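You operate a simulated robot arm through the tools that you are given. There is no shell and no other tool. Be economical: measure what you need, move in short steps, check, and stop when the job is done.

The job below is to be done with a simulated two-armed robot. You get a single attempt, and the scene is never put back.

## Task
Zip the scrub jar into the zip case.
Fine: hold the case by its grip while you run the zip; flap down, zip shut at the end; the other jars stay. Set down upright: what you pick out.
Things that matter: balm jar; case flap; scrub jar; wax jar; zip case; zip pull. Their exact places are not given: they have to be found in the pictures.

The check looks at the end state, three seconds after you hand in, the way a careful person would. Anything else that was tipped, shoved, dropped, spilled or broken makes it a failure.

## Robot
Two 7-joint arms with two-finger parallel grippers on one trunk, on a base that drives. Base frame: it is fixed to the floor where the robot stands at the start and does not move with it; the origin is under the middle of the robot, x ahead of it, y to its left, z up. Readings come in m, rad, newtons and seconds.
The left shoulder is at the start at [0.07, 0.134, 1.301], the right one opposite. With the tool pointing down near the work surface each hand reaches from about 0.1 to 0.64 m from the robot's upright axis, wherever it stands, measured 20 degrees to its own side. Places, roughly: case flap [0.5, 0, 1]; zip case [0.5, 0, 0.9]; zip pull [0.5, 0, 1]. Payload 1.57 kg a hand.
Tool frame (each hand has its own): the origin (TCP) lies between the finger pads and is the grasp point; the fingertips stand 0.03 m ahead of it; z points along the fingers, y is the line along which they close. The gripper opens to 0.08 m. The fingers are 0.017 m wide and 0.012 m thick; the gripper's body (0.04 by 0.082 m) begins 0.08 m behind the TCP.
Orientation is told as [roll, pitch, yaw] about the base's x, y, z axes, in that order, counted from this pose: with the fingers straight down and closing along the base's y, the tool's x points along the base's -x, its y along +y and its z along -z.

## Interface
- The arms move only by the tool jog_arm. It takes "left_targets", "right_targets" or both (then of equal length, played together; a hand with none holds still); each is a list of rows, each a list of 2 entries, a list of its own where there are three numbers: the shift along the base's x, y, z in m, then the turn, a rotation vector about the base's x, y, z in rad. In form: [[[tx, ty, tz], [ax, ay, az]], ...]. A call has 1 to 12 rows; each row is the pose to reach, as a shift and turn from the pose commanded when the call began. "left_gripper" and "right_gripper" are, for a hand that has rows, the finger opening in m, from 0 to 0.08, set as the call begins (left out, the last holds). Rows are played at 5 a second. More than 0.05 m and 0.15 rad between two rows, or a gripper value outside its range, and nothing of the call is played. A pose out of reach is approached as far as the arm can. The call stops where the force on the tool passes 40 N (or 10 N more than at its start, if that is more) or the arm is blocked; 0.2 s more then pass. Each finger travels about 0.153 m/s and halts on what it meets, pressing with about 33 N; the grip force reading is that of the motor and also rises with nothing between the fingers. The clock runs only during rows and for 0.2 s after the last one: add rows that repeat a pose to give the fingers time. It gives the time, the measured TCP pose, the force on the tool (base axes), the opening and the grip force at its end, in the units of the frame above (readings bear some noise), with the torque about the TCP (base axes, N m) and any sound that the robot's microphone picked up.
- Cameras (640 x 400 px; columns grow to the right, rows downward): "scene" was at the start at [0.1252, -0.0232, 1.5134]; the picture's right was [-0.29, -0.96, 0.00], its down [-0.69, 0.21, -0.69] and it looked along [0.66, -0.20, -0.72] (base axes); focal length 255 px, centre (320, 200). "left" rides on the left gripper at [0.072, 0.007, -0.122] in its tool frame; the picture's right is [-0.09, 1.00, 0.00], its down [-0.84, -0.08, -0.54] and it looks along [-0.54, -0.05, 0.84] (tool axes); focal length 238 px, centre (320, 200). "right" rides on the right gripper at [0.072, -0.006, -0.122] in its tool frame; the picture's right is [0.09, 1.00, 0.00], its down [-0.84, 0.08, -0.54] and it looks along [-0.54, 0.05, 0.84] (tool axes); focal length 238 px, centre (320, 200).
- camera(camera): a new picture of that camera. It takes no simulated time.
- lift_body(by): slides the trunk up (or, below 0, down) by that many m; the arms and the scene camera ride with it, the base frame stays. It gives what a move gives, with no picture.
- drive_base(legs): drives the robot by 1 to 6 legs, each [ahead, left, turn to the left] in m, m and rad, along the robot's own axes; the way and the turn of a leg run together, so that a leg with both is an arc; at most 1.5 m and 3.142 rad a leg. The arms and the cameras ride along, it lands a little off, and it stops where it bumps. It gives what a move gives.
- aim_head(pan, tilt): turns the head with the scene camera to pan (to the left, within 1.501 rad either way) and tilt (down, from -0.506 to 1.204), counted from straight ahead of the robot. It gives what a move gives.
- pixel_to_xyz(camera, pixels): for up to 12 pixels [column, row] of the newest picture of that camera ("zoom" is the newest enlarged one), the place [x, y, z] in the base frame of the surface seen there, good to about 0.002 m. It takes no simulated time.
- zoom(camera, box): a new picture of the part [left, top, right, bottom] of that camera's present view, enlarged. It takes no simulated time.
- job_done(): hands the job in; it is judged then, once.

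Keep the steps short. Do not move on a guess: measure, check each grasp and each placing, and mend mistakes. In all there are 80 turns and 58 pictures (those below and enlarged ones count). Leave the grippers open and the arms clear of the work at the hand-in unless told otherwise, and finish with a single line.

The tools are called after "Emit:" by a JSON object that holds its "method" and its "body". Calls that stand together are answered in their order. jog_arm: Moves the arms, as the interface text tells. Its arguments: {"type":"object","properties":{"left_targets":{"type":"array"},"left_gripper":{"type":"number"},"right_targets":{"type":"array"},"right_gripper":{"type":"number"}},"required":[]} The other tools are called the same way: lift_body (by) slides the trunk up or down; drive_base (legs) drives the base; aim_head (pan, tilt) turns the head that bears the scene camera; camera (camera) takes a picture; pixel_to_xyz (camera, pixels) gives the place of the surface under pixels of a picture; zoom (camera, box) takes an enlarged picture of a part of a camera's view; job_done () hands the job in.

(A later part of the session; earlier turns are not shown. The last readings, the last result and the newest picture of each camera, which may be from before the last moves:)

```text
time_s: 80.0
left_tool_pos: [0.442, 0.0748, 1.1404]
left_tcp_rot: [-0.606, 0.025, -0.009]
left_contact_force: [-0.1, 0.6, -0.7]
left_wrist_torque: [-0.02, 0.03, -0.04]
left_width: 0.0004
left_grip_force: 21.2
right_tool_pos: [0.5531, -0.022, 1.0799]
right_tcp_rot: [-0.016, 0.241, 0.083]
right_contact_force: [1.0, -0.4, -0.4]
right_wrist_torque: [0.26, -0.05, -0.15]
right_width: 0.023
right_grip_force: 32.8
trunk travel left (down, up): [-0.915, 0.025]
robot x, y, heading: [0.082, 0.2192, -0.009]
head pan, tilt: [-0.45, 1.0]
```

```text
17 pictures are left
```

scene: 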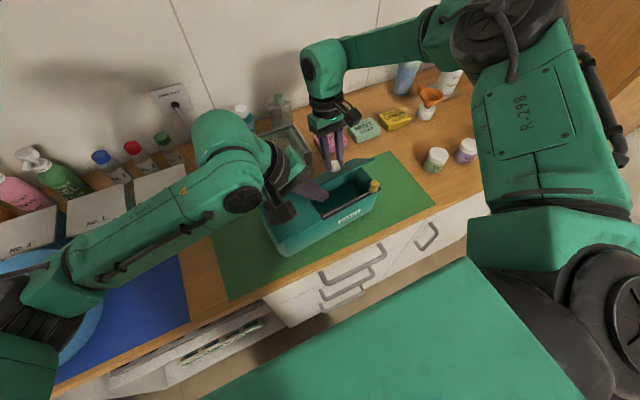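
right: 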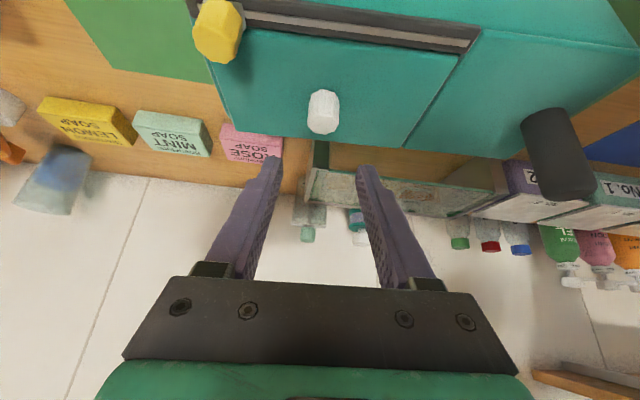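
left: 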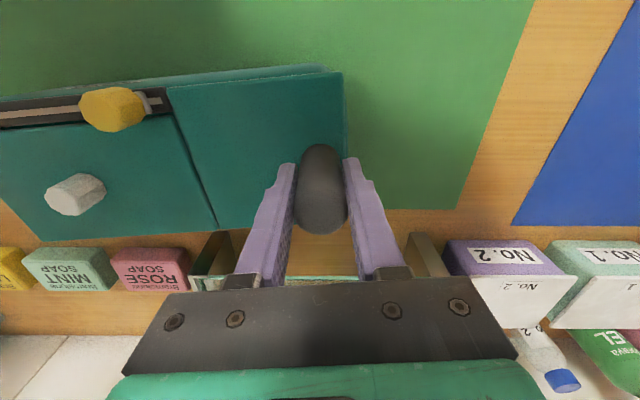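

Good. Bring the fingertip in to (0.46, 0.02, 1.055), then forward until it's just under the flap.

Emit:
{"method": "jog_arm", "body": {"left_targets": [[[0.006, -0.02, -0.03], [0, 0, 0]], [[0.012, -0.04, -0.06], [0, 0, 0]], [[0.018, -0.053, -0.085], [0, 0, 0]], [[0.032, -0.053, -0.085], [0, 0, 0]], [[0.045, -0.053, -0.085], [0, 0, 0]], [[0.045, -0.053, -0.085], [0, 0, 0]]]}}

Emit:
{"method": "zoom", "body": {"camera": "scene", "box": [240, 130, 400, 260]}}

```text
time_s: 81.4
left_tool_pos: [0.4833, 0.0209, 1.0556]
left_tcp_rot: [-0.606, 0.026, -0.011]
left_contact_force: [-19.3, 8.1, 2.7]
left_wrist_torque: [-0.03, -0.43, 0.68]
left_width: 0.0001
left_grip_force: 21.2
right_tool_pos: [0.5522, -0.0239, 1.0813]
right_tcp_rot: [-0.019, 0.236, 0.08]
right_contact_force: [17.6, -8.9, -0.7]
right_wrist_torque: [0.16, -0.23, -0.59]
right_width: 0.0231
right_grip_force: 32.7
trunk travel left (down, up): [-0.915, 0.025]
robot x, y, heading: [0.08, 0.2182, -0.004]
head pan, tilt: [-0.45, 1.0]
```

```text
3.08 times, centred on (320, 195) of scene
```

zoom: 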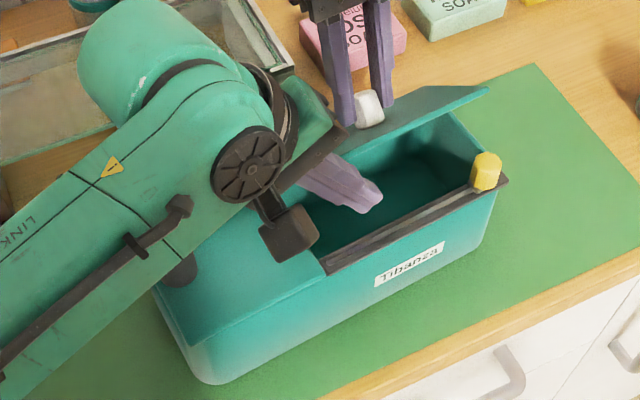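

Left is in contact with the flap's underside (19 N). Ease 2 mm, then release the knob and raise the right hand.

Emit:
{"method": "jog_arm", "body": {"left_targets": [[[-0.002, 0, 0], [0, 0, 0]], [[-0.002, 0, 0], [0, 0, 0]], [[-0.002, 0, 0], [0, 0, 0]], [[-0.002, 0, 0], [0, 0, 0]], [[-0.002, 0, 0], [0, 0, 0]], [[-0.002, 0, 0], [0, 0, 0]], [[-0.002, 0, 0], [0, 0, 0]]], "right_targets": [[[0, 0, 0], [0, 0, 0]], [[0, 0, 0], [0, 0, 0]], [[0, 0, 0.04], [0, 0, 0]], [[0, 0, 0.08], [0, 0, 0]], [[0, -0.04, 0.1], [0, 0, 0]], [[0, -0.09, 0.1], [0, -0.1, 0]], [[0, -0.13, 0.1], [0, -0.2, 0]]], "right_gripper": 0.05}}

Emit:
{"method": "zoom", "body": {"camera": "scene", "box": [240, 130, 400, 260]}}

```text
time_s: 83.0
left_tool_pos: [0.4815, 0.0205, 1.0571]
left_tcp_rot: [-0.606, 0.022, -0.009]
left_contact_force: [0.6, -0.9, 1.3]
left_wrist_torque: [-0.04, 0.02, -0.04]
left_width: 0.0
left_grip_force: 21.3
right_tool_pos: [0.53, -0.1189, 1.1782]
right_tcp_rot: [-0.036, 0.038, 0.074]
right_contact_force: [-0.1, -0.1, -0.9]
right_wrist_torque: [0.02, -0.03, 0.0]
right_width: 0.0501
right_grip_force: 0.1
right hand out of reach, approached as far as the arm can: row 6, 7
trunk travel left (down, up): [-0.915, 0.025]
robot x, y, heading: [0.0845, 0.2184, -0.005]
head pan, tilt: [-0.45, 1.0]
```

```text
3.08 times, centred on (320, 195) of scene
```

zoom: 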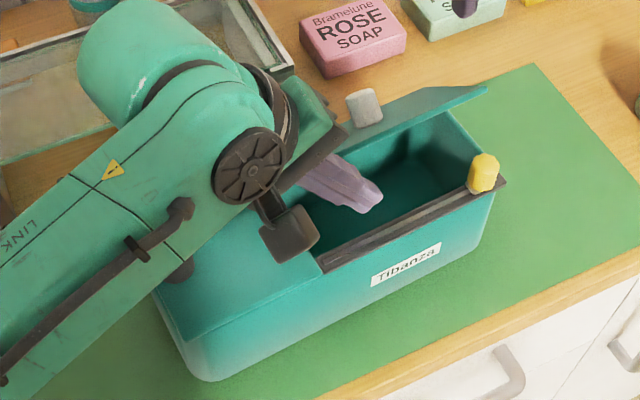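

The flap stays up. Push it over with the left hand, forward in small steps.

Emit:
{"method": "jog_arm", "body": {"left_targets": [[[0.015, 0, 0.003], [0, 0, 0]], [[0.03, 0, 0.006], [0, 0, 0]], [[0.045, 0, 0.01], [0, 0, 0]], [[0.06, 0, 0.014], [0, 0, 0]], [[0.07, 0, 0.018], [0, 0, 0]], [[0.07, 0, 0.018], [0, 0, 0]]]}}

Emit:
{"method": "zoom", "body": {"camera": "scene", "box": [240, 110, 400, 260]}}

```text
time_s: 84.4
left_tool_pos: [0.5533, 0.0213, 1.0747]
left_tcp_rot: [-0.607, 0.024, -0.01]
left_contact_force: [-0.8, 0.7, 0.1]
left_wrist_torque: [0.03, -0.02, 0.03]
left_width: 0.0
left_grip_force: 21.2
right_tool_pos: [0.5331, -0.1188, 1.1781]
right_tcp_rot: [-0.033, 0.043, 0.076]
right_contact_force: [-0.9, -1.3, -0.9]
right_wrist_torque: [-0.02, -0.05, -0.01]
right_width: 0.0501
right_grip_force: 0.1
trunk travel left (down, up): [-0.915, 0.025]
robot x, y, heading: [0.0803, 0.2207, -0.003]
head pan, tilt: [-0.45, 1.0]
```

```text
2.67 times, centred on (320, 185) of scene
```

zoom: 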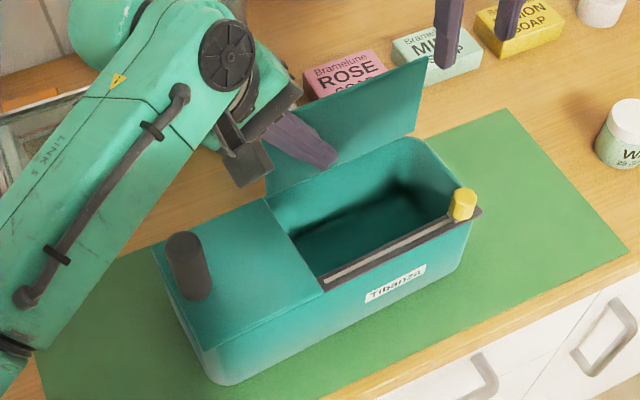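

Emit:
{"method": "pixel_to_xyz", "body": {"camera": "zoom", "pixels": [[420, 65], [412, 125], [360, 95], [355, 150], [280, 185], [460, 205], [188, 240], [320, 280], [475, 212], [340, 240], [430, 180]]}}

Emit:
{"method": "jog_arm", "body": {"left_targets": [[[0.01, 0, 0.002], [0, 0, 0]], [[0.018, 0, 0.003], [0, 0, 0]], [[0.0, 0, 0], [0, 0, 0]], [[-0.04, 0, 0], [0, 0, 0]], [[-0.04, 0.03, 0.04], [0, 0, 0]], [[-0.04, 0.06, 0.08], [0, 0, 0]], [[-0.05, 0.08, 0.12], [0.1, 0, 0]], [[-0.05, 0.1, 0.15], [0.2, 0, 0]], [[-0.05, 0.12, 0.15], [0.3, 0, 0]], [[-0.05, 0.14, 0.15], [0.44, 0, 0]], [[-0.05, 0.16, 0.15], [0.58, 0, 0.08]]]}}

Emit:
{"method": "zoom", "body": {"camera": "scene", "box": [240, 110, 400, 260]}}

```text
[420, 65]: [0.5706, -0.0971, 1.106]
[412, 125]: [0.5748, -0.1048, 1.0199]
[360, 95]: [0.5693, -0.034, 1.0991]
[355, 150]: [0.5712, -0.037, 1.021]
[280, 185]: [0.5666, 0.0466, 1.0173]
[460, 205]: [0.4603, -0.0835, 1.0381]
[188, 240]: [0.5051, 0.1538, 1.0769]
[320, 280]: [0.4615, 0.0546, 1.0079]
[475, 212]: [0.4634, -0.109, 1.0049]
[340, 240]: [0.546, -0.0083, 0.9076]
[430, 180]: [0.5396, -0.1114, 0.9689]
```

```text
refused: row 11 steps farther than a row can; nothing moved
```

```text
2.67 times, centred on (320, 185) of scene
```

zoom: 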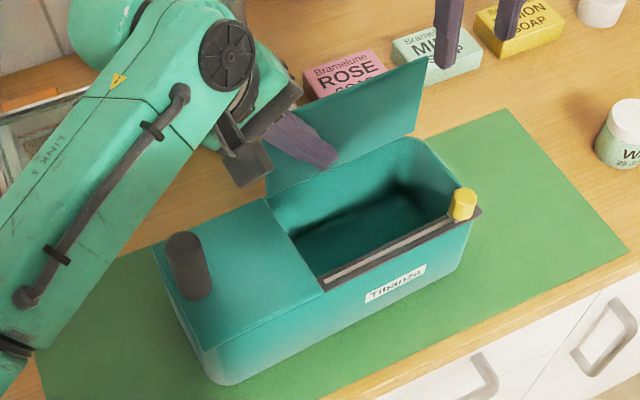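

Flap is about vertical. Push 0.02 more, then withdraw the left hand forward-to-back and up.

Emit:
{"method": "jog_arm", "body": {"left_targets": [[[0.01, 0, 0.002], [0, 0, 0]], [[0.02, 0, 0.003], [0, 0, 0]], [[0.02, 0, 0.003], [0, 0, 0]], [[0.0, 0, 0], [0, 0, 0]], [[-0.04, 0, 0], [0, 0, 0]], [[-0.04, 0.03, 0.04], [0, 0, 0]], [[-0.04, 0.06, 0.075], [0, 0, 0]], [[-0.05, 0.08, 0.12], [0.1, 0, 0]], [[-0.05, 0.1, 0.15], [0.2, 0, 0]], [[-0.05, 0.12, 0.15], [0.3, 0, 0]], [[-0.05, 0.14, 0.15], [0.44, 0, 0]], [[-0.05, 0.16, 0.15], [0.56, 0, 0]]]}}

Emit:
{"method": "zoom", "body": {"camera": "scene", "box": [240, 110, 400, 260]}}

Emit:
{"method": "pixel_to_xyz", "body": {"camera": "zoom", "pixels": [[420, 70], [412, 125], [360, 95], [355, 150], [280, 185], [460, 205], [188, 240], [320, 280], [475, 212]]}}

```text
refused: row 8 steps farther than a row can; nothing moved
```

```text
2.67 times, centred on (320, 185) of scene
```

zoom: 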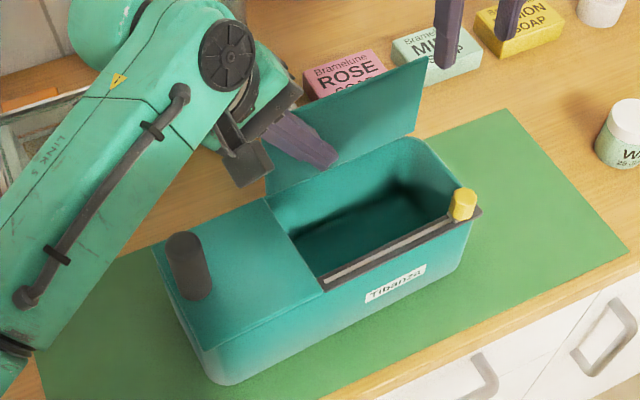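

```text
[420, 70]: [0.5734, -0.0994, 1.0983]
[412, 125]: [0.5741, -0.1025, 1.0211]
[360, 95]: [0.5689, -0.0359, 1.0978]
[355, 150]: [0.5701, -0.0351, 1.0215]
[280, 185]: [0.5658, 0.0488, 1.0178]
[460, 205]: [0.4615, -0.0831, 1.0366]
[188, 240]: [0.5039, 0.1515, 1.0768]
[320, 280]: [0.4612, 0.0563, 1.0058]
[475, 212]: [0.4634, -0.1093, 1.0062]
```

Emit:
{"method": "jog_arm", "body": {"left_targets": [[[0.01, 0, 0.002], [0, 0, 0]], [[0.02, 0, 0.003], [0, 0, 0]], [[0.02, 0, 0.003], [0, 0, 0]], [[0.0, 0, 0], [0, 0, 0]], [[-0.04, 0, 0], [0, 0, 0]], [[-0.04, 0.03, 0.03], [0, 0, 0]], [[-0.04, 0.06, 0.06], [0, 0, 0]], [[-0.05, 0.08, 0.095], [0.1, 0, 0]], [[-0.05, 0.1, 0.13], [0.2, 0, 0]], [[-0.05, 0.12, 0.15], [0.3, 0, 0]], [[-0.05, 0.14, 0.15], [0.44, 0, 0]], [[-0.05, 0.16, 0.15], [0.57, 0, 0]]]}}

```text
time_s: 87.0
left_tool_pos: [0.5033, 0.1816, 1.2241]
left_tcp_rot: [-0.032, 0.027, 0.006]
left_contact_force: [-0.1, 0.0, -0.1]
left_wrist_torque: [0.0, 0.01, -0.04]
left_width: 0.0
left_grip_force: 21.8
right_tool_pos: [0.5329, -0.118, 1.1777]
right_tcp_rot: [-0.032, 0.042, 0.074]
right_contact_force: [0.1, 0.6, 0.0]
right_wrist_torque: [-0.01, 0.03, 0.03]
right_width: 0.05
right_grip_force: 0.0
trunk travel left (down, up): [-0.915, 0.025]
robot x, y, heading: [0.0827, 0.2238, -0.003]
head pan, tilt: [-0.45, 1.0]
```

Now drive right 0.44 to fetch the scrub jar, hands high.

Emit:
{"method": "drive_base", "body": {"legs": [[0, -0.44, 0]]}}

Emit:
{"method": "jog_arm", "body": {"right_targets": [[[-0.015, 0.035, 0], [0.015, -0.02, 0]], [[-0.035, 0.076, 0], [0.032, -0.042, -0.074]], [[-0.035, 0.076, -0.04], [0.032, -0.042, -0.074]], [[-0.035, 0.076, -0.08], [0.032, -0.042, -0.074]], [[-0.035, 0.076, -0.12], [0.032, -0.042, -0.074]], [[-0.035, 0.076, -0.12], [0.032, -0.042, -0.074]]], "right_gripper": 0.075}}

Emit:
{"method": "camera", "body": {"camera": "right"}}

```text
time_s: 89.7
left_tool_pos: [0.5029, -0.2612, 1.2235]
left_tcp_rot: [-0.039, 0.027, 0.006]
left_contact_force: [0.6, -0.6, -1.4]
left_wrist_torque: [0.02, 0.04, 0.0]
left_width: 0.0
left_grip_force: 21.5
right_tool_pos: [0.5322, -0.5603, 1.177]
right_tcp_rot: [-0.037, 0.041, 0.079]
right_contact_force: [-0.2, 0.3, 0.0]
right_wrist_torque: [-0.04, 0.01, 0.0]
right_width: 0.0499
right_grip_force: 0.0
trunk travel left (down, up): [-0.915, 0.025]
robot x, y, heading: [0.084, -0.2262, -0.001]
head pan, tilt: [-0.45, 1.0]
```

```text
time_s: 91.1
left_tool_pos: [0.503, -0.2635, 1.2233]
left_tcp_rot: [-0.037, 0.025, 0.008]
left_contact_force: [0.1, 1.1, -0.8]
left_wrist_torque: [0.0, -0.03, -0.01]
left_width: 0.0
left_grip_force: 20.9
right_tool_pos: [0.4983, -0.4848, 1.056]
right_tcp_rot: [-0.005, -0.003, 0.004]
right_contact_force: [-0.4, 0.2, 0.6]
right_wrist_torque: [0.0, 0.0, 0.0]
right_width: 0.0751
right_grip_force: 0.0
trunk travel left (down, up): [-0.915, 0.025]
robot x, y, heading: [0.0806, -0.2264, 0.004]
head pan, tilt: [-0.45, 1.0]
```

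```text
11 pictures are left
```

right: 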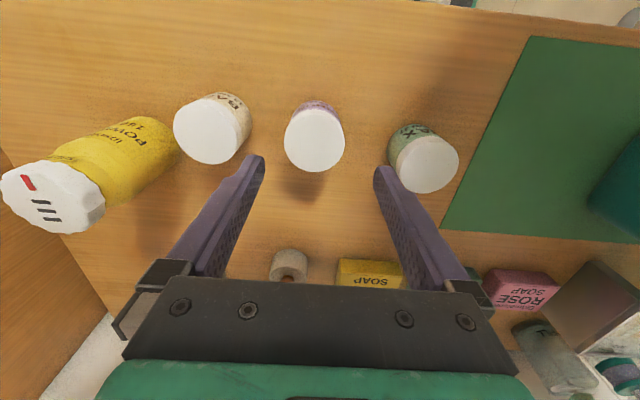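

Emit:
{"method": "pixel_to_xyz", "body": {"camera": "right", "pixels": [[315, 140], [287, 140], [342, 140], [315, 112], [315, 168], [222, 128], [425, 162], [180, 135], [392, 160]]}}

```text
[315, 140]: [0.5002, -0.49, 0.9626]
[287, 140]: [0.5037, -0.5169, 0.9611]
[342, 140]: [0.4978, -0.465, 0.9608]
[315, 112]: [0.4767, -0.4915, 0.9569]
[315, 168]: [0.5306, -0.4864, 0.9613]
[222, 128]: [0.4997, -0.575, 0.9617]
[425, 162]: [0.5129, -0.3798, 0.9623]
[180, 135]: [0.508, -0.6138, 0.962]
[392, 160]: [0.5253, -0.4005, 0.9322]
```

Jar centre (0.5035, -0.491), Ø≈0.053; neighbours clear. Descend to TCP z≈0.950 and grip.

Emit:
{"method": "jog_arm", "body": {"right_targets": [[[0.005, -0.006, -0.03], [0, 0, 0]], [[0.005, -0.006, -0.07], [0, 0, 0]], [[0.005, -0.006, -0.106], [0, 0, 0]], [[0.005, -0.006, -0.106], [0, 0, 0]]]}}

Emit:
{"method": "jog_arm", "body": {"right_targets": [[[0, 0, 0], [0, 0, 0]], [[0, 0, 0], [0, 0, 0]], [[0, 0, 0], [0, 0, 0]]], "right_gripper": 0.02}}

Emit:
{"method": "jog_arm", "body": {"right_targets": [[[0, 0, 0.03], [0, 0, 0]], [[0, 0, 0.07], [0, 0, 0]], [[0, 0, 0.11], [0, 0, 0]], [[0, 0, 0.15], [0, 0, 0]], [[0, 0, 0.19], [0, 0, 0]], [[0, 0, 0.22], [0, 0, 0]], [[0, 0, 0.22], [0, 0, 0]]]}}

Emit:
{"method": "camera", "body": {"camera": "right"}}

```text
time_s: 92.1
left_tool_pos: [0.503, -0.2632, 1.2231]
left_tcp_rot: [-0.037, 0.026, 0.007]
left_contact_force: [0.5, 0.2, -0.5]
left_wrist_torque: [0.03, 0.04, -0.03]
left_width: 0.0
left_grip_force: 21.4
right_tool_pos: [0.5024, -0.4923, 0.9513]
right_tcp_rot: [-0.003, -0.002, 0.006]
right_contact_force: [0.4, 1.0, -0.1]
right_wrist_torque: [-0.01, -0.02, 0.02]
right_width: 0.075
right_grip_force: 0.1
trunk travel left (down, up): [-0.915, 0.025]
robot x, y, heading: [0.0803, -0.2306, -0.0]
head pan, tilt: [-0.45, 1.0]
```

```text
time_s: 92.9
left_tool_pos: [0.5029, -0.263, 1.2234]
left_tcp_rot: [-0.036, 0.027, 0.006]
left_contact_force: [-0.3, 0.3, -0.2]
left_wrist_torque: [0.03, -0.03, 0.0]
left_width: 0.0
left_grip_force: 21.2
right_tool_pos: [0.5042, -0.4919, 0.9515]
right_tcp_rot: [-0.004, -0.001, 0.005]
right_contact_force: [-0.3, 0.0, 0.4]
right_wrist_torque: [0.1, -0.02, 0.04]
right_width: 0.0567
right_grip_force: 32.9
trunk travel left (down, up): [-0.915, 0.025]
robot x, y, heading: [0.0788, -0.2263, -0.005]
head pan, tilt: [-0.45, 1.0]
```

```text
time_s: 94.5
left_tool_pos: [0.5046, -0.2625, 1.2222]
left_tcp_rot: [-0.036, 0.026, 0.006]
left_contact_force: [-0.6, 0.1, 0.0]
left_wrist_torque: [0.0, 0.01, -0.01]
left_width: 0.0003
left_grip_force: 21.1
right_tool_pos: [0.5019, -0.4931, 1.1705]
right_tcp_rot: [-0.004, 0.001, 0.005]
right_contact_force: [-0.1, 0.3, -1.1]
right_wrist_torque: [0.01, 0.02, -0.01]
right_width: 0.0566
right_grip_force: 32.9
trunk travel left (down, up): [-0.915, 0.025]
robot x, y, heading: [0.0806, -0.2243, 0.0]
head pan, tilt: [-0.45, 1.0]
```

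```text
10 pictures are left
```

right: 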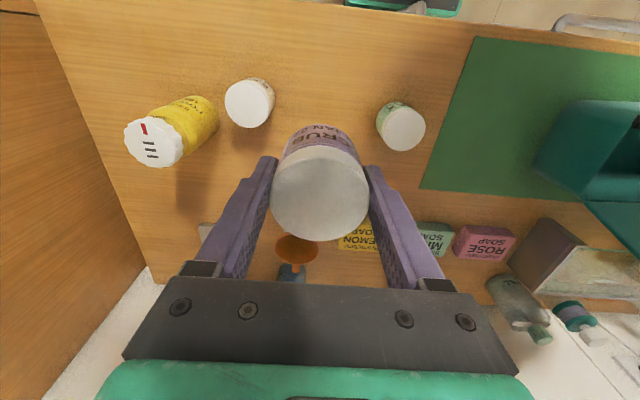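

Jar held upright (width 56.7 mm), neighbours untouched. Drive back left.

Emit:
{"method": "drive_base", "body": {"legs": [[0, 0.44, 0]]}}

Emit:
{"method": "aim_head", "body": {"pan": -0.4, "tilt": 1.0}}

Emit:
{"method": "camera", "body": {"camera": "right"}}

```text
time_s: 97.1
left_tool_pos: [0.5049, 0.1651, 1.224]
left_tcp_rot: [-0.036, 0.027, 0.004]
left_contact_force: [-0.2, -0.3, 0.4]
left_wrist_torque: [-0.02, 0.01, 0.0]
left_width: 0.0001
left_grip_force: 20.7
right_tool_pos: [0.5032, -0.0651, 1.1715]
right_tcp_rot: [-0.002, -0.002, 0.002]
right_contact_force: [0.4, -0.7, -1.3]
right_wrist_torque: [0.05, -0.02, 0.0]
right_width: 0.0568
right_grip_force: 32.9
trunk travel left (down, up): [-0.915, 0.025]
robot x, y, heading: [0.0816, 0.2013, -0.001]
head pan, tilt: [-0.45, 1.0]
```

```text
time_s: 97.7
left_tool_pos: [0.5049, 0.167, 1.2229]
left_tcp_rot: [-0.035, 0.026, 0.002]
left_contact_force: [0.1, -0.7, -1.1]
left_wrist_torque: [-0.02, 0.03, 0.0]
left_width: 0.0
left_grip_force: 21.2
right_tool_pos: [0.5024, -0.063, 1.1722]
right_tcp_rot: [-0.002, -0.001, 0.001]
right_contact_force: [-0.1, -0.1, -1.2]
right_wrist_torque: [0.01, 0.0, -0.02]
right_width: 0.0566
right_grip_force: 33.0
trunk travel left (down, up): [-0.915, 0.025]
robot x, y, heading: [0.0837, 0.2058, -0.011]
head pan, tilt: [-0.4, 1.0]
```

```text
9 pictures are left
```

right: 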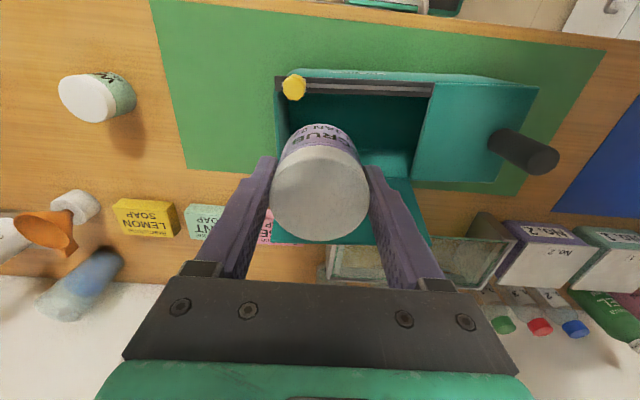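

Measure the opening from here.

Emit:
{"method": "pixel_to_xyz", "body": {"camera": "right", "pixels": [[430, 90], [282, 82], [415, 180], [380, 165], [405, 170], [420, 235], [400, 190], [280, 120], [292, 85], [405, 130], [522, 145]]}}

```text
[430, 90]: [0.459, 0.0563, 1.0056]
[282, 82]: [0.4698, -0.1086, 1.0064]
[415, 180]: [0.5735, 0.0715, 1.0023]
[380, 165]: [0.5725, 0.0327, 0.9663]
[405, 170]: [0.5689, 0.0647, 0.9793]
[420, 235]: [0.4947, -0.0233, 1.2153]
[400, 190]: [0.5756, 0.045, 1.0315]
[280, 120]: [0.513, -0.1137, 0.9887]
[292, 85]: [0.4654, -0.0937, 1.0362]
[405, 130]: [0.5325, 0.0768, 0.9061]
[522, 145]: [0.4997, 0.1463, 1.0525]
```

Place target (0.517, -0.025). Move over and lower to just above the floor (TCP z≈0.962).

Emit:
{"method": "jog_arm", "body": {"right_targets": [[[0.0145, 0.038, 0], [0, 0, 0]], [[0.0145, 0.038, -0.04], [0, 0, 0]], [[0.0145, 0.038, -0.08], [0, 0, 0]], [[0.0145, 0.038, -0.12], [0, 0, 0]], [[0.0145, 0.038, -0.155], [0, 0, 0]], [[0.0145, 0.038, -0.185], [0, 0, 0]], [[0.0145, 0.038, -0.205], [0, 0, 0]], [[0.0145, 0.038, -0.211], [0, 0, 0]], [[0.0145, 0.038, -0.211], [0, 0, 0]]]}}

Emit:
{"method": "camera", "body": {"camera": "scene"}}

```text
time_s: 99.7
left_tool_pos: [0.5033, 0.1681, 1.2218]
left_tcp_rot: [-0.037, 0.025, 0.003]
left_contact_force: [-0.1, -0.4, -0.2]
left_wrist_torque: [-0.01, 0.0, 0.03]
left_width: 0.0
left_grip_force: 21.4
right_tool_pos: [0.5111, -0.0284, 0.9689]
right_tcp_rot: [-0.003, -0.002, 0.001]
right_contact_force: [-0.6, -0.2, -1.4]
right_wrist_torque: [-0.02, -0.01, -0.03]
right_width: 0.0566
right_grip_force: 33.4
right hand out of reach, approached as far as the arm can: row 7, 8, 9
trunk travel left (down, up): [-0.915, 0.025]
robot x, y, heading: [0.0834, 0.2081, 0.001]
head pan, tilt: [-0.4, 1.0]
```

```text
8 pictures are left
```

scene: 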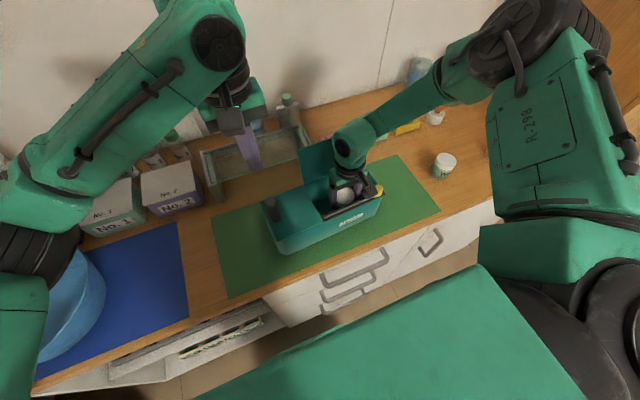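

Reach ends 9 mm above the floor; lower the trunk by 0.009 instead.

Emit:
{"method": "lift_body", "body": {"by": -0.009}}

```text
time_s: 100.3
left_tool_pos: [0.5042, 0.1674, 1.2131]
left_tcp_rot: [-0.036, 0.025, 0.004]
left_contact_force: [0.0, 0.4, -0.1]
left_wrist_torque: [0.02, 0.01, 0.01]
left_width: 0.0002
left_grip_force: 21.5
right_tool_pos: [0.5116, -0.0294, 0.9609]
right_tcp_rot: [-0.004, -0.004, 0.002]
right_contact_force: [0.0, -0.2, -0.7]
right_wrist_torque: [-0.01, -0.02, 0.05]
right_width: 0.0569
right_grip_force: 33.5
trunk travel left (down, up): [-0.906, 0.034]
robot x, y, heading: [0.0809, 0.2061, 0.002]
head pan, tilt: [-0.4, 1.0]
```

No contact yet (−0.7 N). Lower 2 mm more, then check the force.

Emit:
{"method": "lift_body", "body": {"by": -0.002}}

```text
time_s: 100.8
left_tool_pos: [0.5029, 0.1682, 1.2132]
left_tcp_rot: [-0.037, 0.025, 0.003]
left_contact_force: [-0.4, -0.1, 0.4]
left_wrist_torque: [0.01, -0.02, -0.03]
left_width: 0.0004
left_grip_force: 21.3
right_tool_pos: [0.5119, -0.0288, 0.9601]
right_tcp_rot: [-0.003, -0.007, 0.001]
right_contact_force: [0.2, -4.1, 14.6]
right_wrist_torque: [0.08, 0.09, 0.04]
right_width: 0.0567
right_grip_force: 33.4
trunk travel left (down, up): [-0.904, 0.036]
robot x, y, heading: [0.0811, 0.2079, -0.002]
head pan, tilt: [-0.4, 1.0]
```

It's on the floor (14.6 N up). Release to 0.070 and rise straight.

Emit:
{"method": "jog_arm", "body": {"right_targets": [[[0, 0, 0], [0, 0, 0]], [[0, 0, 0], [0, 0, 0]], [[0, 0, 0.02], [0, 0, 0]], [[0, 0, 0.06], [0, 0, 0]], [[0, 0, 0.1], [0, 0, 0]], [[0, 0, 0.14], [0, 0, 0]], [[0, 0, 0.18], [0, 0, 0]], [[0, 0, 0.2], [0, 0, 0]], [[0, 0, 0.2], [0, 0, 0]]], "right_gripper": 0.07}}

Emit:
{"method": "camera", "body": {"camera": "right"}}

Emit:
{"method": "pixel_to_xyz", "body": {"camera": "right", "pixels": [[320, 120], [300, 120], [340, 120], [360, 190], [390, 205], [275, 195], [360, 210], [430, 85], [285, 85], [520, 145], [400, 170]]}}

```text
time_s: 102.8
left_tool_pos: [0.5049, 0.1677, 1.2116]
left_tcp_rot: [-0.037, 0.025, 0.002]
left_contact_force: [0.7, -0.3, -0.5]
left_wrist_torque: [0.01, -0.01, 0.02]
left_width: 0.0
left_grip_force: 21.3
right_tool_pos: [0.5116, -0.0275, 1.1594]
right_tcp_rot: [-0.004, -0.004, 0.001]
right_contact_force: [-0.1, 0.0, 1.2]
right_wrist_torque: [0.03, 0.0, -0.01]
right_width: 0.0702
right_grip_force: 0.0
trunk travel left (down, up): [-0.904, 0.036]
robot x, y, heading: [0.0819, 0.2022, -0.006]
head pan, tilt: [-0.4, 1.0]
```

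```text
7 pictures are left
```

right: 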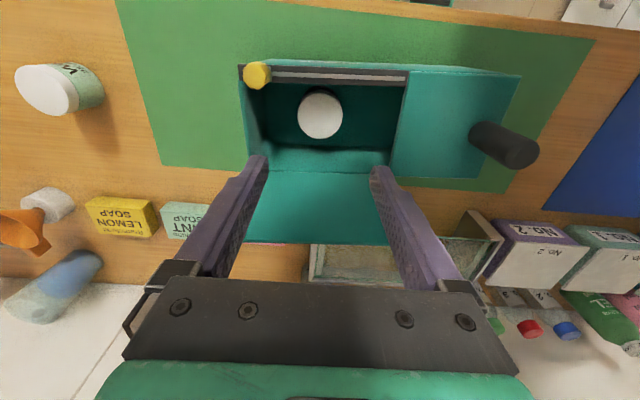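

```text
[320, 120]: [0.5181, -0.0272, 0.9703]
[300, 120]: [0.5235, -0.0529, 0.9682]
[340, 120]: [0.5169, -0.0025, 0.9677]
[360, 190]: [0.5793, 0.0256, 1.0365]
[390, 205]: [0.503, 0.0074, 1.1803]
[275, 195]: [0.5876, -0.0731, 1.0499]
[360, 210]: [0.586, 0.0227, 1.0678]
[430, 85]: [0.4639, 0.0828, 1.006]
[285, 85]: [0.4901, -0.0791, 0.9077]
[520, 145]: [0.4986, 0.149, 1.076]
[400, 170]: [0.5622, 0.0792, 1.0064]
```

The jar stands upright inside (top 0.970); flap leans slightly back. Now close the flap: right fingers shut, go behind the flap beside the knob (y≈-0.075), then push it forward.

Emit:
{"method": "jog_arm", "body": {"right_targets": [[[0, 0, 0.03], [0, 0, 0]], [[0.04, -0.02, 0.03], [0, 0, 0]], [[0.08, -0.04, 0.03], [0, 0, 0]], [[0.1134, -0.0475, 0.02], [0, 0, 0]], [[0.1134, -0.0475, -0.02], [0, 0, 0]], [[0.1134, -0.0475, -0.042], [0, 0, 0]], [[0.1134, -0.0475, -0.042], [0, 0, 0]]], "right_gripper": 0}}

```text
time_s: 104.4
left_tool_pos: [0.5045, 0.1679, 1.212]
left_tcp_rot: [-0.037, 0.028, 0.003]
left_contact_force: [0.2, 0.3, 0.3]
left_wrist_torque: [0.01, -0.01, 0.02]
left_width: 0.0003
left_grip_force: 20.8
right_tool_pos: [0.6189, -0.0707, 1.1175]
right_tcp_rot: [-0.004, -0.005, -0.002]
right_contact_force: [0.4, 1.1, 0.5]
right_wrist_torque: [0.03, 0.04, 0.01]
right_width: 0.0
right_grip_force: 21.4
right hand out of reach, approached as far as the arm can: row 5, 6, 7
trunk travel left (down, up): [-0.904, 0.036]
robot x, y, heading: [0.0825, 0.2059, -0.007]
head pan, tilt: [-0.4, 1.0]
```

Behind the flap with no contact. Push it over and down along the arc.

Emit:
{"method": "jog_arm", "body": {"right_targets": [[[-0.019, -0.002, 0], [0, 0, 0]], [[-0.035, -0.004, 0.0045], [0, 0, 0]], [[-0.061, -0.004, 0.0025], [0, 0, 0]], [[-0.085, -0.004, -0.0065], [0, 0, 0]], [[-0.105, -0.004, -0.0215], [0, 0, 0]], [[-0.12, -0.004, -0.0425], [0, 0, 0]], [[-0.126, -0.004, -0.0595], [0, 0, 0]], [[-0.126, -0.004, -0.0725], [0, 0, 0]], [[-0.126, -0.004, -0.0725], [0, 0, 0]]]}}

Emit:
{"method": "camera", "body": {"camera": "right"}}

```text
time_s: 106.4
left_tool_pos: [0.5027, 0.1674, 1.2128]
left_tcp_rot: [-0.036, 0.027, 0.003]
left_contact_force: [-0.5, -0.4, -0.1]
left_wrist_torque: [-0.01, 0.02, 0.04]
left_width: 0.0
left_grip_force: 21.1
right_tool_pos: [0.4941, -0.0749, 1.0459]
right_tcp_rot: [-0.001, -0.001, 0.0]
right_contact_force: [0.3, 0.2, 0.4]
right_wrist_torque: [0.01, 0.05, -0.02]
right_width: 0.0001
right_grip_force: 21.2
trunk travel left (down, up): [-0.904, 0.036]
robot x, y, heading: [0.0816, 0.2044, -0.009]
head pan, tilt: [-0.4, 1.0]
```

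```text
6 pictures are left
```

right: 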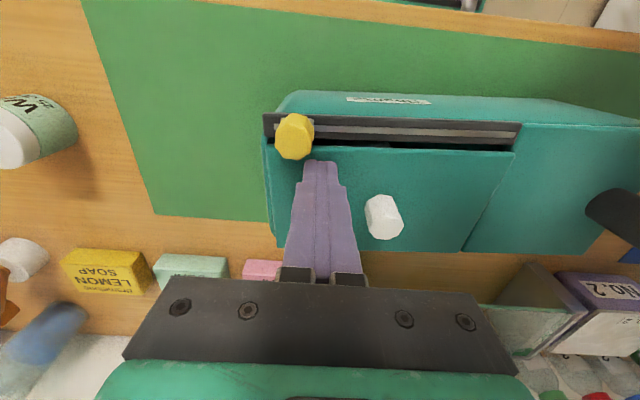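

Flap is down. Measure pull, slot, post and flap heights.

Emit:
{"method": "pixel_to_xyz", "body": {"camera": "right", "pixels": [[293, 128], [293, 140], [285, 135], [303, 135], [515, 130], [270, 122], [280, 200], [400, 165], [500, 165], [600, 205], [600, 190], [384, 210]]}}

Emit:
{"method": "jog_arm", "body": {"right_targets": [[[0, 0, -0.004], [0, 0, 0]], [[0, 0, -0.009], [0, 0, 0]], [[0, 0, -0.009], [0, 0, 0]]]}}

```text
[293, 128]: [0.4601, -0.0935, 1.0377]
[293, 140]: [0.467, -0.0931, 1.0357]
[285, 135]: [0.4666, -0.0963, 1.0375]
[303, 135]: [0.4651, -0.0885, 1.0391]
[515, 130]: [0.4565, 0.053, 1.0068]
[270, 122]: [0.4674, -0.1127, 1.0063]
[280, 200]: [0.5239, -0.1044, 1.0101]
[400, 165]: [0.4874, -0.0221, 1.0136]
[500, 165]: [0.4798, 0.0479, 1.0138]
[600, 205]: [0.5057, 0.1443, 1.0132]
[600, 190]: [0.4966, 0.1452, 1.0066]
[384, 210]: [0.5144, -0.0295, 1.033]
```

```text
time_s: 107.2
left_tool_pos: [0.5043, 0.1681, 1.2117]
left_tcp_rot: [-0.035, 0.026, 0.003]
left_contact_force: [-0.4, -0.8, -0.2]
left_wrist_torque: [0.01, 0.0, 0.01]
left_width: 0.0002
left_grip_force: 21.6
right_tool_pos: [0.4926, -0.0749, 1.0376]
right_tcp_rot: [-0.002, -0.004, 0.001]
right_contact_force: [0.1, -1.1, 2.1]
right_wrist_torque: [-0.01, 0.05, -0.02]
right_width: 0.0001
right_grip_force: 21.7
trunk travel left (down, up): [-0.904, 0.036]
robot x, y, heading: [0.0796, 0.2058, -0.005]
head pan, tilt: [-0.4, 1.0]
```

Flap fully down (tip reached 1.008, 2 N). Now go to the two-handed stance that worked before: base y≈0.12, trunk lower. Raise hands first.

Emit:
{"method": "jog_arm", "body": {"right_targets": [[[0, 0, 0.04], [0, 0, 0]], [[0, 0, 0.08], [0, 0, 0]], [[0, 0, 0.12], [0, 0, 0]], [[0, 0, 0.16], [0, 0, 0]], [[0, 0, 0.2], [0, 0, 0]]], "left_targets": [[[0, 0, 0.03], [0, 0, 0]], [[0, 0, 0.06], [0, 0, 0]], [[0, 0, 0.09], [0, 0, 0]], [[0, 0, 0.12], [0.03, -0.02, 0]], [[0, 0, 0.12], [0.036, -0.026, 0]]], "left_gripper": 0.08, "right_gripper": 0.05}}

Emit:
{"method": "drive_base", "body": {"legs": [[0, -0.085, 0]]}}

Emit:
{"method": "lift_body", "body": {"by": -0.125}}

```text
time_s: 108.4
left_tool_pos: [0.5028, 0.1675, 1.3336]
left_tcp_rot: [-0.003, -0.002, 0.006]
left_contact_force: [0.1, 0.4, -0.8]
left_wrist_torque: [-0.05, -0.02, 0.02]
left_width: 0.0799
left_grip_force: 0.1
right_tool_pos: [0.4887, -0.0766, 1.2369]
right_tcp_rot: [-0.001, -0.002, 0.002]
right_contact_force: [-0.6, -0.2, 0.1]
right_wrist_torque: [-0.04, 0.0, -0.02]
right_width: 0.05
right_grip_force: 0.0
trunk travel left (down, up): [-0.904, 0.036]
robot x, y, heading: [0.0829, 0.2044, -0.004]
head pan, tilt: [-0.4, 1.0]
```

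```text
time_s: 109.5
left_tool_pos: [0.5049, 0.0933, 1.3322]
left_tcp_rot: [-0.01, -0.001, 0.003]
left_contact_force: [-0.1, 0.2, 1.4]
left_wrist_torque: [-0.08, 0.0, -0.01]
left_width: 0.0798
left_grip_force: 0.1
right_tool_pos: [0.4894, -0.1531, 1.2401]
right_tcp_rot: [-0.011, -0.002, 0.0]
right_contact_force: [-0.4, 1.3, 0.4]
right_wrist_torque: [-0.08, 0.02, 0.0]
right_width: 0.0503
right_grip_force: 0.0
trunk travel left (down, up): [-0.904, 0.036]
robot x, y, heading: [0.0822, 0.1233, -0.006]
head pan, tilt: [-0.4, 1.0]
```

```text
time_s: 111.0
left_tool_pos: [0.5043, 0.0832, 1.2086]
left_tcp_rot: [0.0, 0.001, 0.002]
left_contact_force: [-0.6, -0.4, -0.4]
left_wrist_torque: [0.0, 0.0, 0.0]
left_width: 0.0803
left_grip_force: 0.1
right_tool_pos: [0.4903, -0.1629, 1.1124]
right_tcp_rot: [0.0, -0.001, -0.001]
right_contact_force: [-0.5, 0.2, 0.6]
right_wrist_torque: [-0.02, 0.01, -0.01]
right_width: 0.0499
right_grip_force: 0.1
trunk travel left (down, up): [-0.779, 0.161]
robot x, y, heading: [0.0835, 0.1171, -0.007]
head pan, tilt: [-0.4, 1.0]
```

Emit:
{"method": "jog_arm", "body": {"right_targets": [[[-0.005, 0.015, 0.03], [0, 0, 0.02]], [[-0.01, 0.03, 0.06], [0, 0, 0.04]], [[-0.018, 0.05, 0.09], [0, 0, 0.066]], [[-0.025, 0.07, 0.12], [0, 0, 0.066]], [[-0.025, 0.07, 0.12], [0, 0, 0.066]]], "left_targets": [[[0, 0.02, 0.03], [0, 0, 0.02]], [[0, 0.04, 0.06], [0, 0, 0.04]], [[0, 0.06, 0.09], [0, 0, 0.066]], [[-0.001, 0.067, 0.12], [0, 0, 0.066]], [[-0.001, 0.067, 0.12], [0, 0, 0.066]]]}}

Emit:
{"method": "lift_body", "body": {"by": -0.124}}

Emit:
{"method": "jog_arm", "body": {"left_targets": [[[0, 0, -0.04], [0, 0, 0]], [[0, 0, -0.08], [0, 0, 0]], [[0, 0, -0.08], [0, 0, 0]]]}}

Emit:
{"method": "camera", "body": {"camera": "left"}}

```text
time_s: 112.2
left_tool_pos: [0.5031, 0.1515, 1.328]
left_tcp_rot: [0.0, 0.002, 0.07]
left_contact_force: [-1.1, 0.4, -0.5]
left_wrist_torque: [-0.03, 0.03, 0.02]
left_width: 0.0799
left_grip_force: 0.1
right_tool_pos: [0.4641, -0.0938, 1.2322]
right_tcp_rot: [-0.001, -0.001, 0.065]
right_contact_force: [-0.6, 0.0, 0.4]
right_wrist_torque: [-0.03, 0.02, 0.0]
right_width: 0.0503
right_grip_force: 0.2
trunk travel left (down, up): [-0.779, 0.161]
robot x, y, heading: [0.08, 0.1213, -0.005]
head pan, tilt: [-0.4, 1.0]
```

```text
time_s: 113.8
left_tool_pos: [0.5031, 0.1505, 1.2051]
left_tcp_rot: [-0.003, 0.001, 0.07]
left_contact_force: [0.0, 0.0, -0.6]
left_wrist_torque: [0.0, 0.01, 0.01]
left_width: 0.0801
left_grip_force: 0.2
right_tool_pos: [0.4643, -0.092, 1.1071]
right_tcp_rot: [-0.001, -0.003, 0.066]
right_contact_force: [-0.2, 0.4, -0.2]
right_wrist_torque: [-0.03, -0.02, -0.01]
right_width: 0.05
right_grip_force: 0.1
trunk travel left (down, up): [-0.655, 0.285]
robot x, y, heading: [0.0812, 0.1192, -0.006]
head pan, tilt: [-0.4, 1.0]
```

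```text
time_s: 114.6
left_tool_pos: [0.5016, 0.1506, 1.1253]
left_tcp_rot: [-0.002, 0.0, 0.07]
left_contact_force: [0.3, -0.1, 0.1]
left_wrist_torque: [0.0, -0.01, -0.02]
left_width: 0.0798
left_grip_force: 0.2
right_tool_pos: [0.4634, -0.0935, 1.1073]
right_tcp_rot: [-0.003, -0.004, 0.067]
right_contact_force: [-0.8, 0.0, -0.1]
right_wrist_torque: [0.03, 0.0, 0.02]
right_width: 0.0502
right_grip_force: 0.2
trunk travel left (down, up): [-0.655, 0.285]
robot x, y, heading: [0.0816, 0.1198, -0.007]
head pan, tilt: [-0.4, 1.0]
```

```text
5 pictures are left
```

left: 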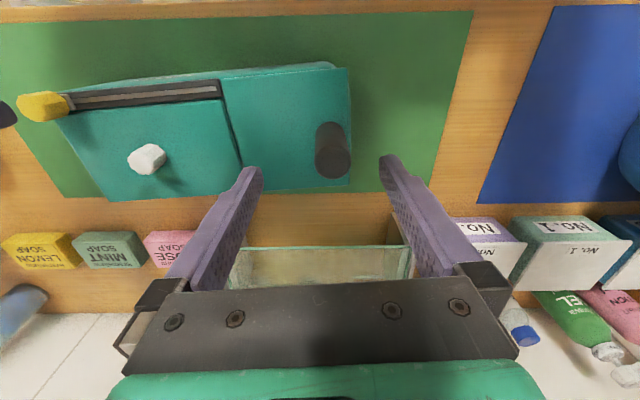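

Emit:
{"method": "pixel_to_xyz", "body": {"camera": "left", "pixels": [[333, 165], [320, 150], [346, 150], [333, 135], [333, 175], [45, 105], [40, 110], [150, 120], [230, 130]]}}

```text
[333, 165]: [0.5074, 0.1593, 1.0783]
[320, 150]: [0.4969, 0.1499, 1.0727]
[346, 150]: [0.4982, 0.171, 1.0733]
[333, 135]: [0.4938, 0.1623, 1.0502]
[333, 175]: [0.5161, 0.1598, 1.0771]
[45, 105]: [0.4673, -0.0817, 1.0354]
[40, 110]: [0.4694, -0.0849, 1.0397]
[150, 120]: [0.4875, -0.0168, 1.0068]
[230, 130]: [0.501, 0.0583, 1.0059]
```

Post centre (0.508, 0.160); flap lies flat (1.007). Left descends and grips.

Emit:
{"method": "jog_arm", "body": {"left_targets": [[[0.006, 0.009, -0.035], [0, 0, 0]], [[0.006, 0.009, -0.074], [0, 0, 0]], [[0.006, 0.009, -0.074], [0, 0, 0]]]}}

Emit:
{"method": "jog_arm", "body": {"left_targets": [[[0, 0, 0], [0, 0, 0]], [[0, 0, 0], [0, 0, 0]], [[0, 0, 0], [0, 0, 0]]], "left_gripper": 0}}

Emit:
{"method": "camera", "body": {"camera": "right"}}

Emit:
{"method": "pixel_to_xyz", "body": {"camera": "right", "pixels": [[315, 150], [320, 150], [325, 150], [320, 140], [320, 160], [320, 170], [310, 150], [330, 150], [335, 150], [400, 180], [300, 160]]}}

```text
time_s: 115.4
left_tool_pos: [0.5063, 0.1588, 1.0505]
left_tcp_rot: [-0.001, -0.001, 0.072]
left_contact_force: [0.4, -1.0, 0.6]
left_wrist_torque: [0.01, 0.0, 0.01]
left_width: 0.0799
left_grip_force: 0.1
right_tool_pos: [0.4633, -0.0938, 1.1077]
right_tcp_rot: [-0.002, -0.003, 0.066]
right_contact_force: [0.5, -0.4, 0.5]
right_wrist_torque: [0.0, -0.01, 0.03]
right_width: 0.0503
right_grip_force: 0.0
trunk travel left (down, up): [-0.655, 0.285]
robot x, y, heading: [0.0808, 0.1201, 0.0]
head pan, tilt: [-0.4, 1.0]
```

```text
time_s: 116.2
left_tool_pos: [0.5076, 0.1596, 1.0485]
left_tcp_rot: [0.0, -0.001, 0.07]
left_contact_force: [0.4, 0.6, 0.6]
left_wrist_torque: [0.65, -0.05, -0.03]
left_width: 0.0295
left_grip_force: 33.2
right_tool_pos: [0.4639, -0.0923, 1.1089]
right_tcp_rot: [-0.002, -0.002, 0.066]
right_contact_force: [0.3, -0.8, -0.5]
right_wrist_torque: [-0.02, -0.01, -0.01]
right_width: 0.0498
right_grip_force: 0.1
trunk travel left (down, up): [-0.655, 0.285]
robot x, y, heading: [0.0781, 0.1214, -0.008]
head pan, tilt: [-0.4, 1.0]
```

```text
4 pictures are left
```

right: 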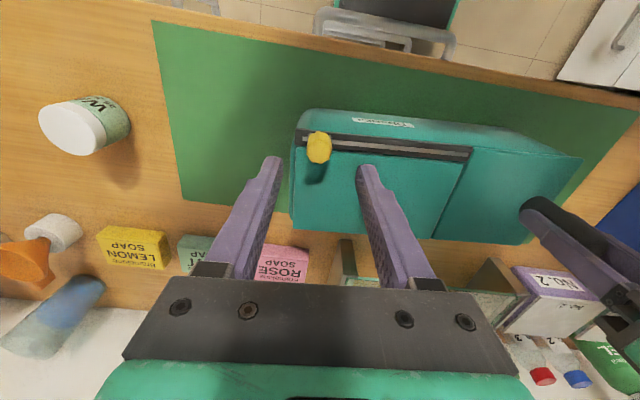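

```text
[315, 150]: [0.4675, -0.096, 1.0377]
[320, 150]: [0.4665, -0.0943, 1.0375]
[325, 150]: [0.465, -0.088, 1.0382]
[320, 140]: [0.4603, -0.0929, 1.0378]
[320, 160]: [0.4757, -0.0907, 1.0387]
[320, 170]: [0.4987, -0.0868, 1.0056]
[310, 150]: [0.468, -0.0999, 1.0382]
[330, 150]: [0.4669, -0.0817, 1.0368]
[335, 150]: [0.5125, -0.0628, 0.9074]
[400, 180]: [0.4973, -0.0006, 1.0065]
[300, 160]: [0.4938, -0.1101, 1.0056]
```

Pull centre (0.467, -0.0915). Descend, close on it.

Emit:
{"method": "jog_arm", "body": {"right_targets": [[[0.003, 0.001, -0.03], [0, 0, 0]], [[0.003, 0.001, -0.064], [0, 0, 0]], [[0.003, 0.001, -0.064], [0, 0, 0]]]}}

Emit:
{"method": "jog_arm", "body": {"right_targets": [[[0, 0, 0], [0, 0, 0]], [[0, 0, 0], [0, 0, 0]], [[0, 0, 0], [0, 0, 0]]], "right_gripper": 0}}

```text
time_s: 117.0
left_tool_pos: [0.5074, 0.1598, 1.0502]
left_tcp_rot: [0.0, 0.0, 0.069]
left_contact_force: [0.7, -1.1, 0.9]
left_wrist_torque: [0.68, 0.1, 0.03]
left_width: 0.0292
left_grip_force: 32.7
right_tool_pos: [0.4672, -0.0914, 1.0433]
right_tcp_rot: [-0.002, -0.004, 0.067]
right_contact_force: [0.2, -0.7, 0.8]
right_wrist_torque: [0.01, 0.04, -0.01]
right_width: 0.0498
right_grip_force: 0.0
trunk travel left (down, up): [-0.655, 0.285]
robot x, y, heading: [0.0779, 0.1212, -0.009]
head pan, tilt: [-0.4, 1.0]
```

```text
time_s: 117.8
left_tool_pos: [0.5069, 0.1588, 1.0498]
left_tcp_rot: [-0.001, -0.001, 0.068]
left_contact_force: [-0.4, 0.1, 0.3]
left_wrist_torque: [-0.35, 0.12, -0.02]
left_width: 0.0295
left_grip_force: 32.9
right_tool_pos: [0.4667, -0.0912, 1.0439]
right_tcp_rot: [-0.002, -0.002, 0.065]
right_contact_force: [0.9, -0.4, 0.6]
right_wrist_torque: [0.46, -0.04, -0.01]
right_width: 0.0197
right_grip_force: 32.8
trunk travel left (down, up): [-0.655, 0.285]
robot x, y, heading: [0.0839, 0.1238, -0.008]
head pan, tilt: [-0.4, 1.0]
```

Grip good (19.7 mm). Run the zip toward +y along the slot, holding the case.

Emit:
{"method": "jog_arm", "body": {"right_targets": [[[-0.0009, 0.013, 0], [0, 0, 0]], [[-0.0017, 0.026, 0], [0, 0, 0]], [[-0.0026, 0.039, 0], [0, 0, 0]], [[-0.0034, 0.052, 0], [0, 0, 0]], [[-0.0043, 0.065, 0], [0, 0, 0]], [[-0.0051, 0.078, 0], [0, 0, 0]], [[-0.006, 0.091, 0], [0, 0, 0]], [[-0.0068, 0.104, 0], [0, 0, 0]], [[-0.0077, 0.117, 0], [0, 0, 0]], [[-0.0077, 0.117, 0], [0, 0, 0]]]}}

```text
time_s: 120.0
left_tool_pos: [0.5077, 0.1597, 1.05]
left_tcp_rot: [-0.002, -0.001, 0.072]
left_contact_force: [1.3, 0.9, 7.1]
left_wrist_torque: [-1.18, 0.2, 0.02]
left_width: 0.0294
left_grip_force: 33.3
right_tool_pos: [0.4604, 0.0252, 1.0439]
right_tcp_rot: [0.0, -0.001, 0.065]
right_contact_force: [-0.8, -0.9, -8.7]
right_wrist_torque: [0.29, 0.35, 0.07]
right_width: 0.0196
right_grip_force: 33.0
trunk travel left (down, up): [-0.655, 0.285]
robot x, y, heading: [0.0808, 0.1274, -0.009]
head pan, tilt: [-0.4, 1.0]
```

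Runs freely. Go on in 3 mm steps to feel the end stop.

Emit:
{"method": "jog_arm", "body": {"right_targets": [[[-0.0002, 0.004, 0], [0, 0, 0]], [[-0.0005, 0.008, 0], [0, 0, 0]], [[-0.0007, 0.011, 0], [0, 0, 0]], [[-0.0008, 0.013, 0], [0, 0, 0]], [[-0.0008, 0.013, 0], [0, 0, 0]]]}}

```text
time_s: 121.2
left_tool_pos: [0.5073, 0.1602, 1.0498]
left_tcp_rot: [0.0, 0.002, 0.071]
left_contact_force: [0.5, 5.3, 9.7]
left_wrist_torque: [-0.88, 0.15, -0.27]
left_width: 0.0293
left_grip_force: 33.7
right_tool_pos: [0.4586, 0.0379, 1.0435]
right_tcp_rot: [-0.001, -0.003, 0.066]
right_contact_force: [0.3, -5.5, -7.1]
right_wrist_torque: [0.32, -0.05, -0.03]
right_width: 0.0199
right_grip_force: 33.1
trunk travel left (down, up): [-0.655, 0.285]
robot x, y, heading: [0.0791, 0.1254, -0.006]
head pan, tilt: [-0.4, 1.0]
```

End stop beginning (5.5 N at 0.129 m of travel). One more 4 mm push to seat it.

Emit:
{"method": "jog_arm", "body": {"right_targets": [[[-0.0002, 0.003, 0], [0, 0, 0]], [[-0.0003, 0.005, 0], [0, 0, 0]], [[-0.0003, 0.005, 0], [0, 0, 0]]]}}

Emit:
{"method": "camera", "body": {"camera": "right"}}

```text
time_s: 122.0
left_tool_pos: [0.5075, 0.1615, 1.0501]
left_tcp_rot: [0.002, -0.002, 0.073]
left_contact_force: [5.7, 21.7, 1.6]
left_wrist_torque: [-0.62, -0.17, -0.22]
left_width: 0.0293
left_grip_force: 33.3
right_tool_pos: [0.4585, 0.0424, 1.0435]
right_tcp_rot: [-0.004, -0.004, 0.067]
right_contact_force: [-4.4, -23.5, 0.2]
right_wrist_torque: [-0.13, -0.44, -0.13]
right_width: 0.0201
right_grip_force: 33.2
trunk travel left (down, up): [-0.655, 0.285]
robot x, y, heading: [0.0801, 0.1193, -0.007]
head pan, tilt: [-0.4, 1.0]
```

```text
3 pictures are left
5 turns are left
```

right: 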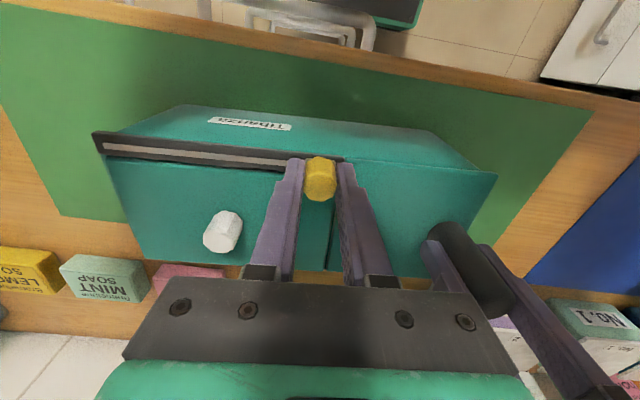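

Seated firmly against the stop (23 N), zip shut. Relieve, open both hands and rise clear, then check.

Emit:
{"method": "jog_arm", "body": {"right_targets": [[[0.0002, -0.004, 0], [0, 0, 0]], [[0.0002, -0.004, 0], [0, 0, 0]]]}}

Emit:
{"method": "jog_arm", "body": {"right_targets": [[[0, 0, 0], [0, 0, 0]], [[0, 0, 0], [0, 0, 0]], [[0, 0, 0.03], [0, 0, 0]], [[0, 0, 0.06], [0, 0, 0]], [[-0.02, -0.03, 0.09], [0, 0, 0]], [[-0.03, -0.06, 0.11], [0, 0, 0]], [[-0.04, -0.1, 0.12], [0, 0, 0]]], "right_gripper": 0.05}}

Emit:
{"method": "jog_arm", "body": {"left_targets": [[[0, 0, 0], [0, 0, 0]], [[0, 0, 0], [0, 0, 0]], [[0, 0, 0.04], [0, 0, 0]], [[0, 0, 0.08], [0, 0, 0]], [[0, 0, 0.12], [0, 0, 0]], [[0, 0.03, 0.15], [0, 0, 0]], [[0, 0.03, 0.15], [0, 0, 0]]], "left_gripper": 0.08}}

Emit:
{"method": "camera", "body": {"camera": "right"}}

Emit:
{"method": "camera", "body": {"camera": "scene"}}

```text
time_s: 122.6
left_tool_pos: [0.5071, 0.16, 1.0498]
left_tcp_rot: [0.0, 0.0, 0.072]
left_contact_force: [7.3, 15.7, 0.5]
left_wrist_torque: [0.66, -0.18, 0.28]
left_width: 0.0293
left_grip_force: 33.0
right_tool_pos: [0.4593, 0.0399, 1.0431]
right_tcp_rot: [-0.002, -0.002, 0.068]
right_contact_force: [-7.4, -14.7, -0.2]
right_wrist_torque: [0.12, 0.04, -0.01]
right_width: 0.0203
right_grip_force: 32.8
trunk travel left (down, up): [-0.655, 0.285]
robot x, y, heading: [0.0792, 0.1188, -0.008]
head pan, tilt: [-0.4, 1.0]
```

```text
time_s: 124.2
left_tool_pos: [0.506, 0.1586, 1.0505]
left_tcp_rot: [0.002, -0.001, 0.068]
left_contact_force: [0.6, -1.0, -1.0]
left_wrist_torque: [0.38, 0.08, -0.03]
left_width: 0.0295
left_grip_force: 32.9
right_tool_pos: [0.4185, -0.0611, 1.1642]
right_tcp_rot: [0.0, -0.004, 0.069]
right_contact_force: [-0.2, 0.2, -1.0]
right_wrist_torque: [0.04, 0.0, -0.02]
right_width: 0.0496
right_grip_force: 0.1
trunk travel left (down, up): [-0.655, 0.285]
robot x, y, heading: [0.0815, 0.1194, -0.004]
head pan, tilt: [-0.4, 1.0]
```

```text
time_s: 125.8
left_tool_pos: [0.5079, 0.1916, 1.2006]
left_tcp_rot: [-0.002, -0.001, 0.069]
left_contact_force: [-0.3, -0.3, -0.7]
left_wrist_torque: [0.03, 0.0, -0.01]
left_width: 0.0801
left_grip_force: 0.1
right_tool_pos: [0.4202, -0.0589, 1.1646]
right_tcp_rot: [-0.001, -0.002, 0.066]
right_contact_force: [0.4, -0.9, 0.0]
right_wrist_torque: [0.03, 0.01, -0.04]
right_width: 0.0497
right_grip_force: 0.1
trunk travel left (down, up): [-0.655, 0.285]
robot x, y, heading: [0.0792, 0.1173, -0.0]
head pan, tilt: [-0.4, 1.0]
```

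```text
2 pictures are left
```

right: 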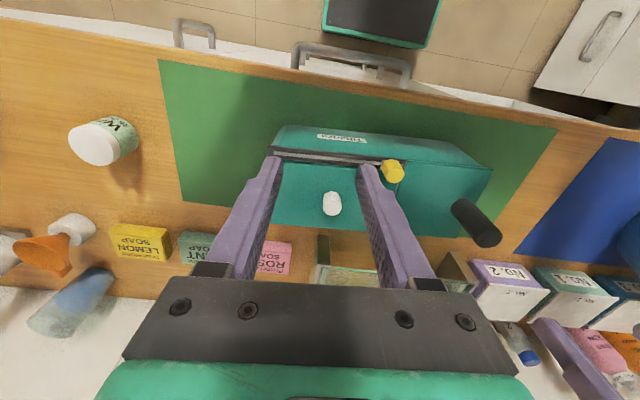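

```text
1 pictures are left
4 turns are left
```

scene: 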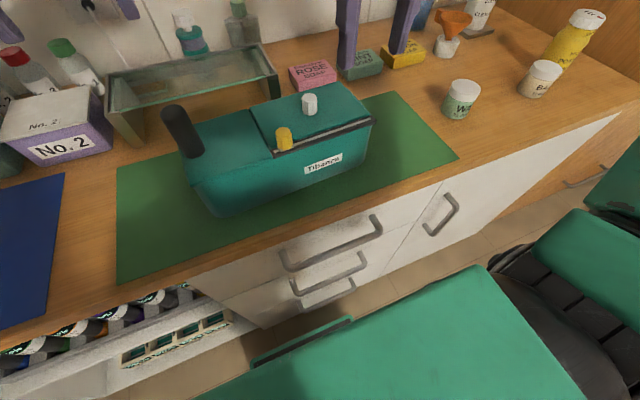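

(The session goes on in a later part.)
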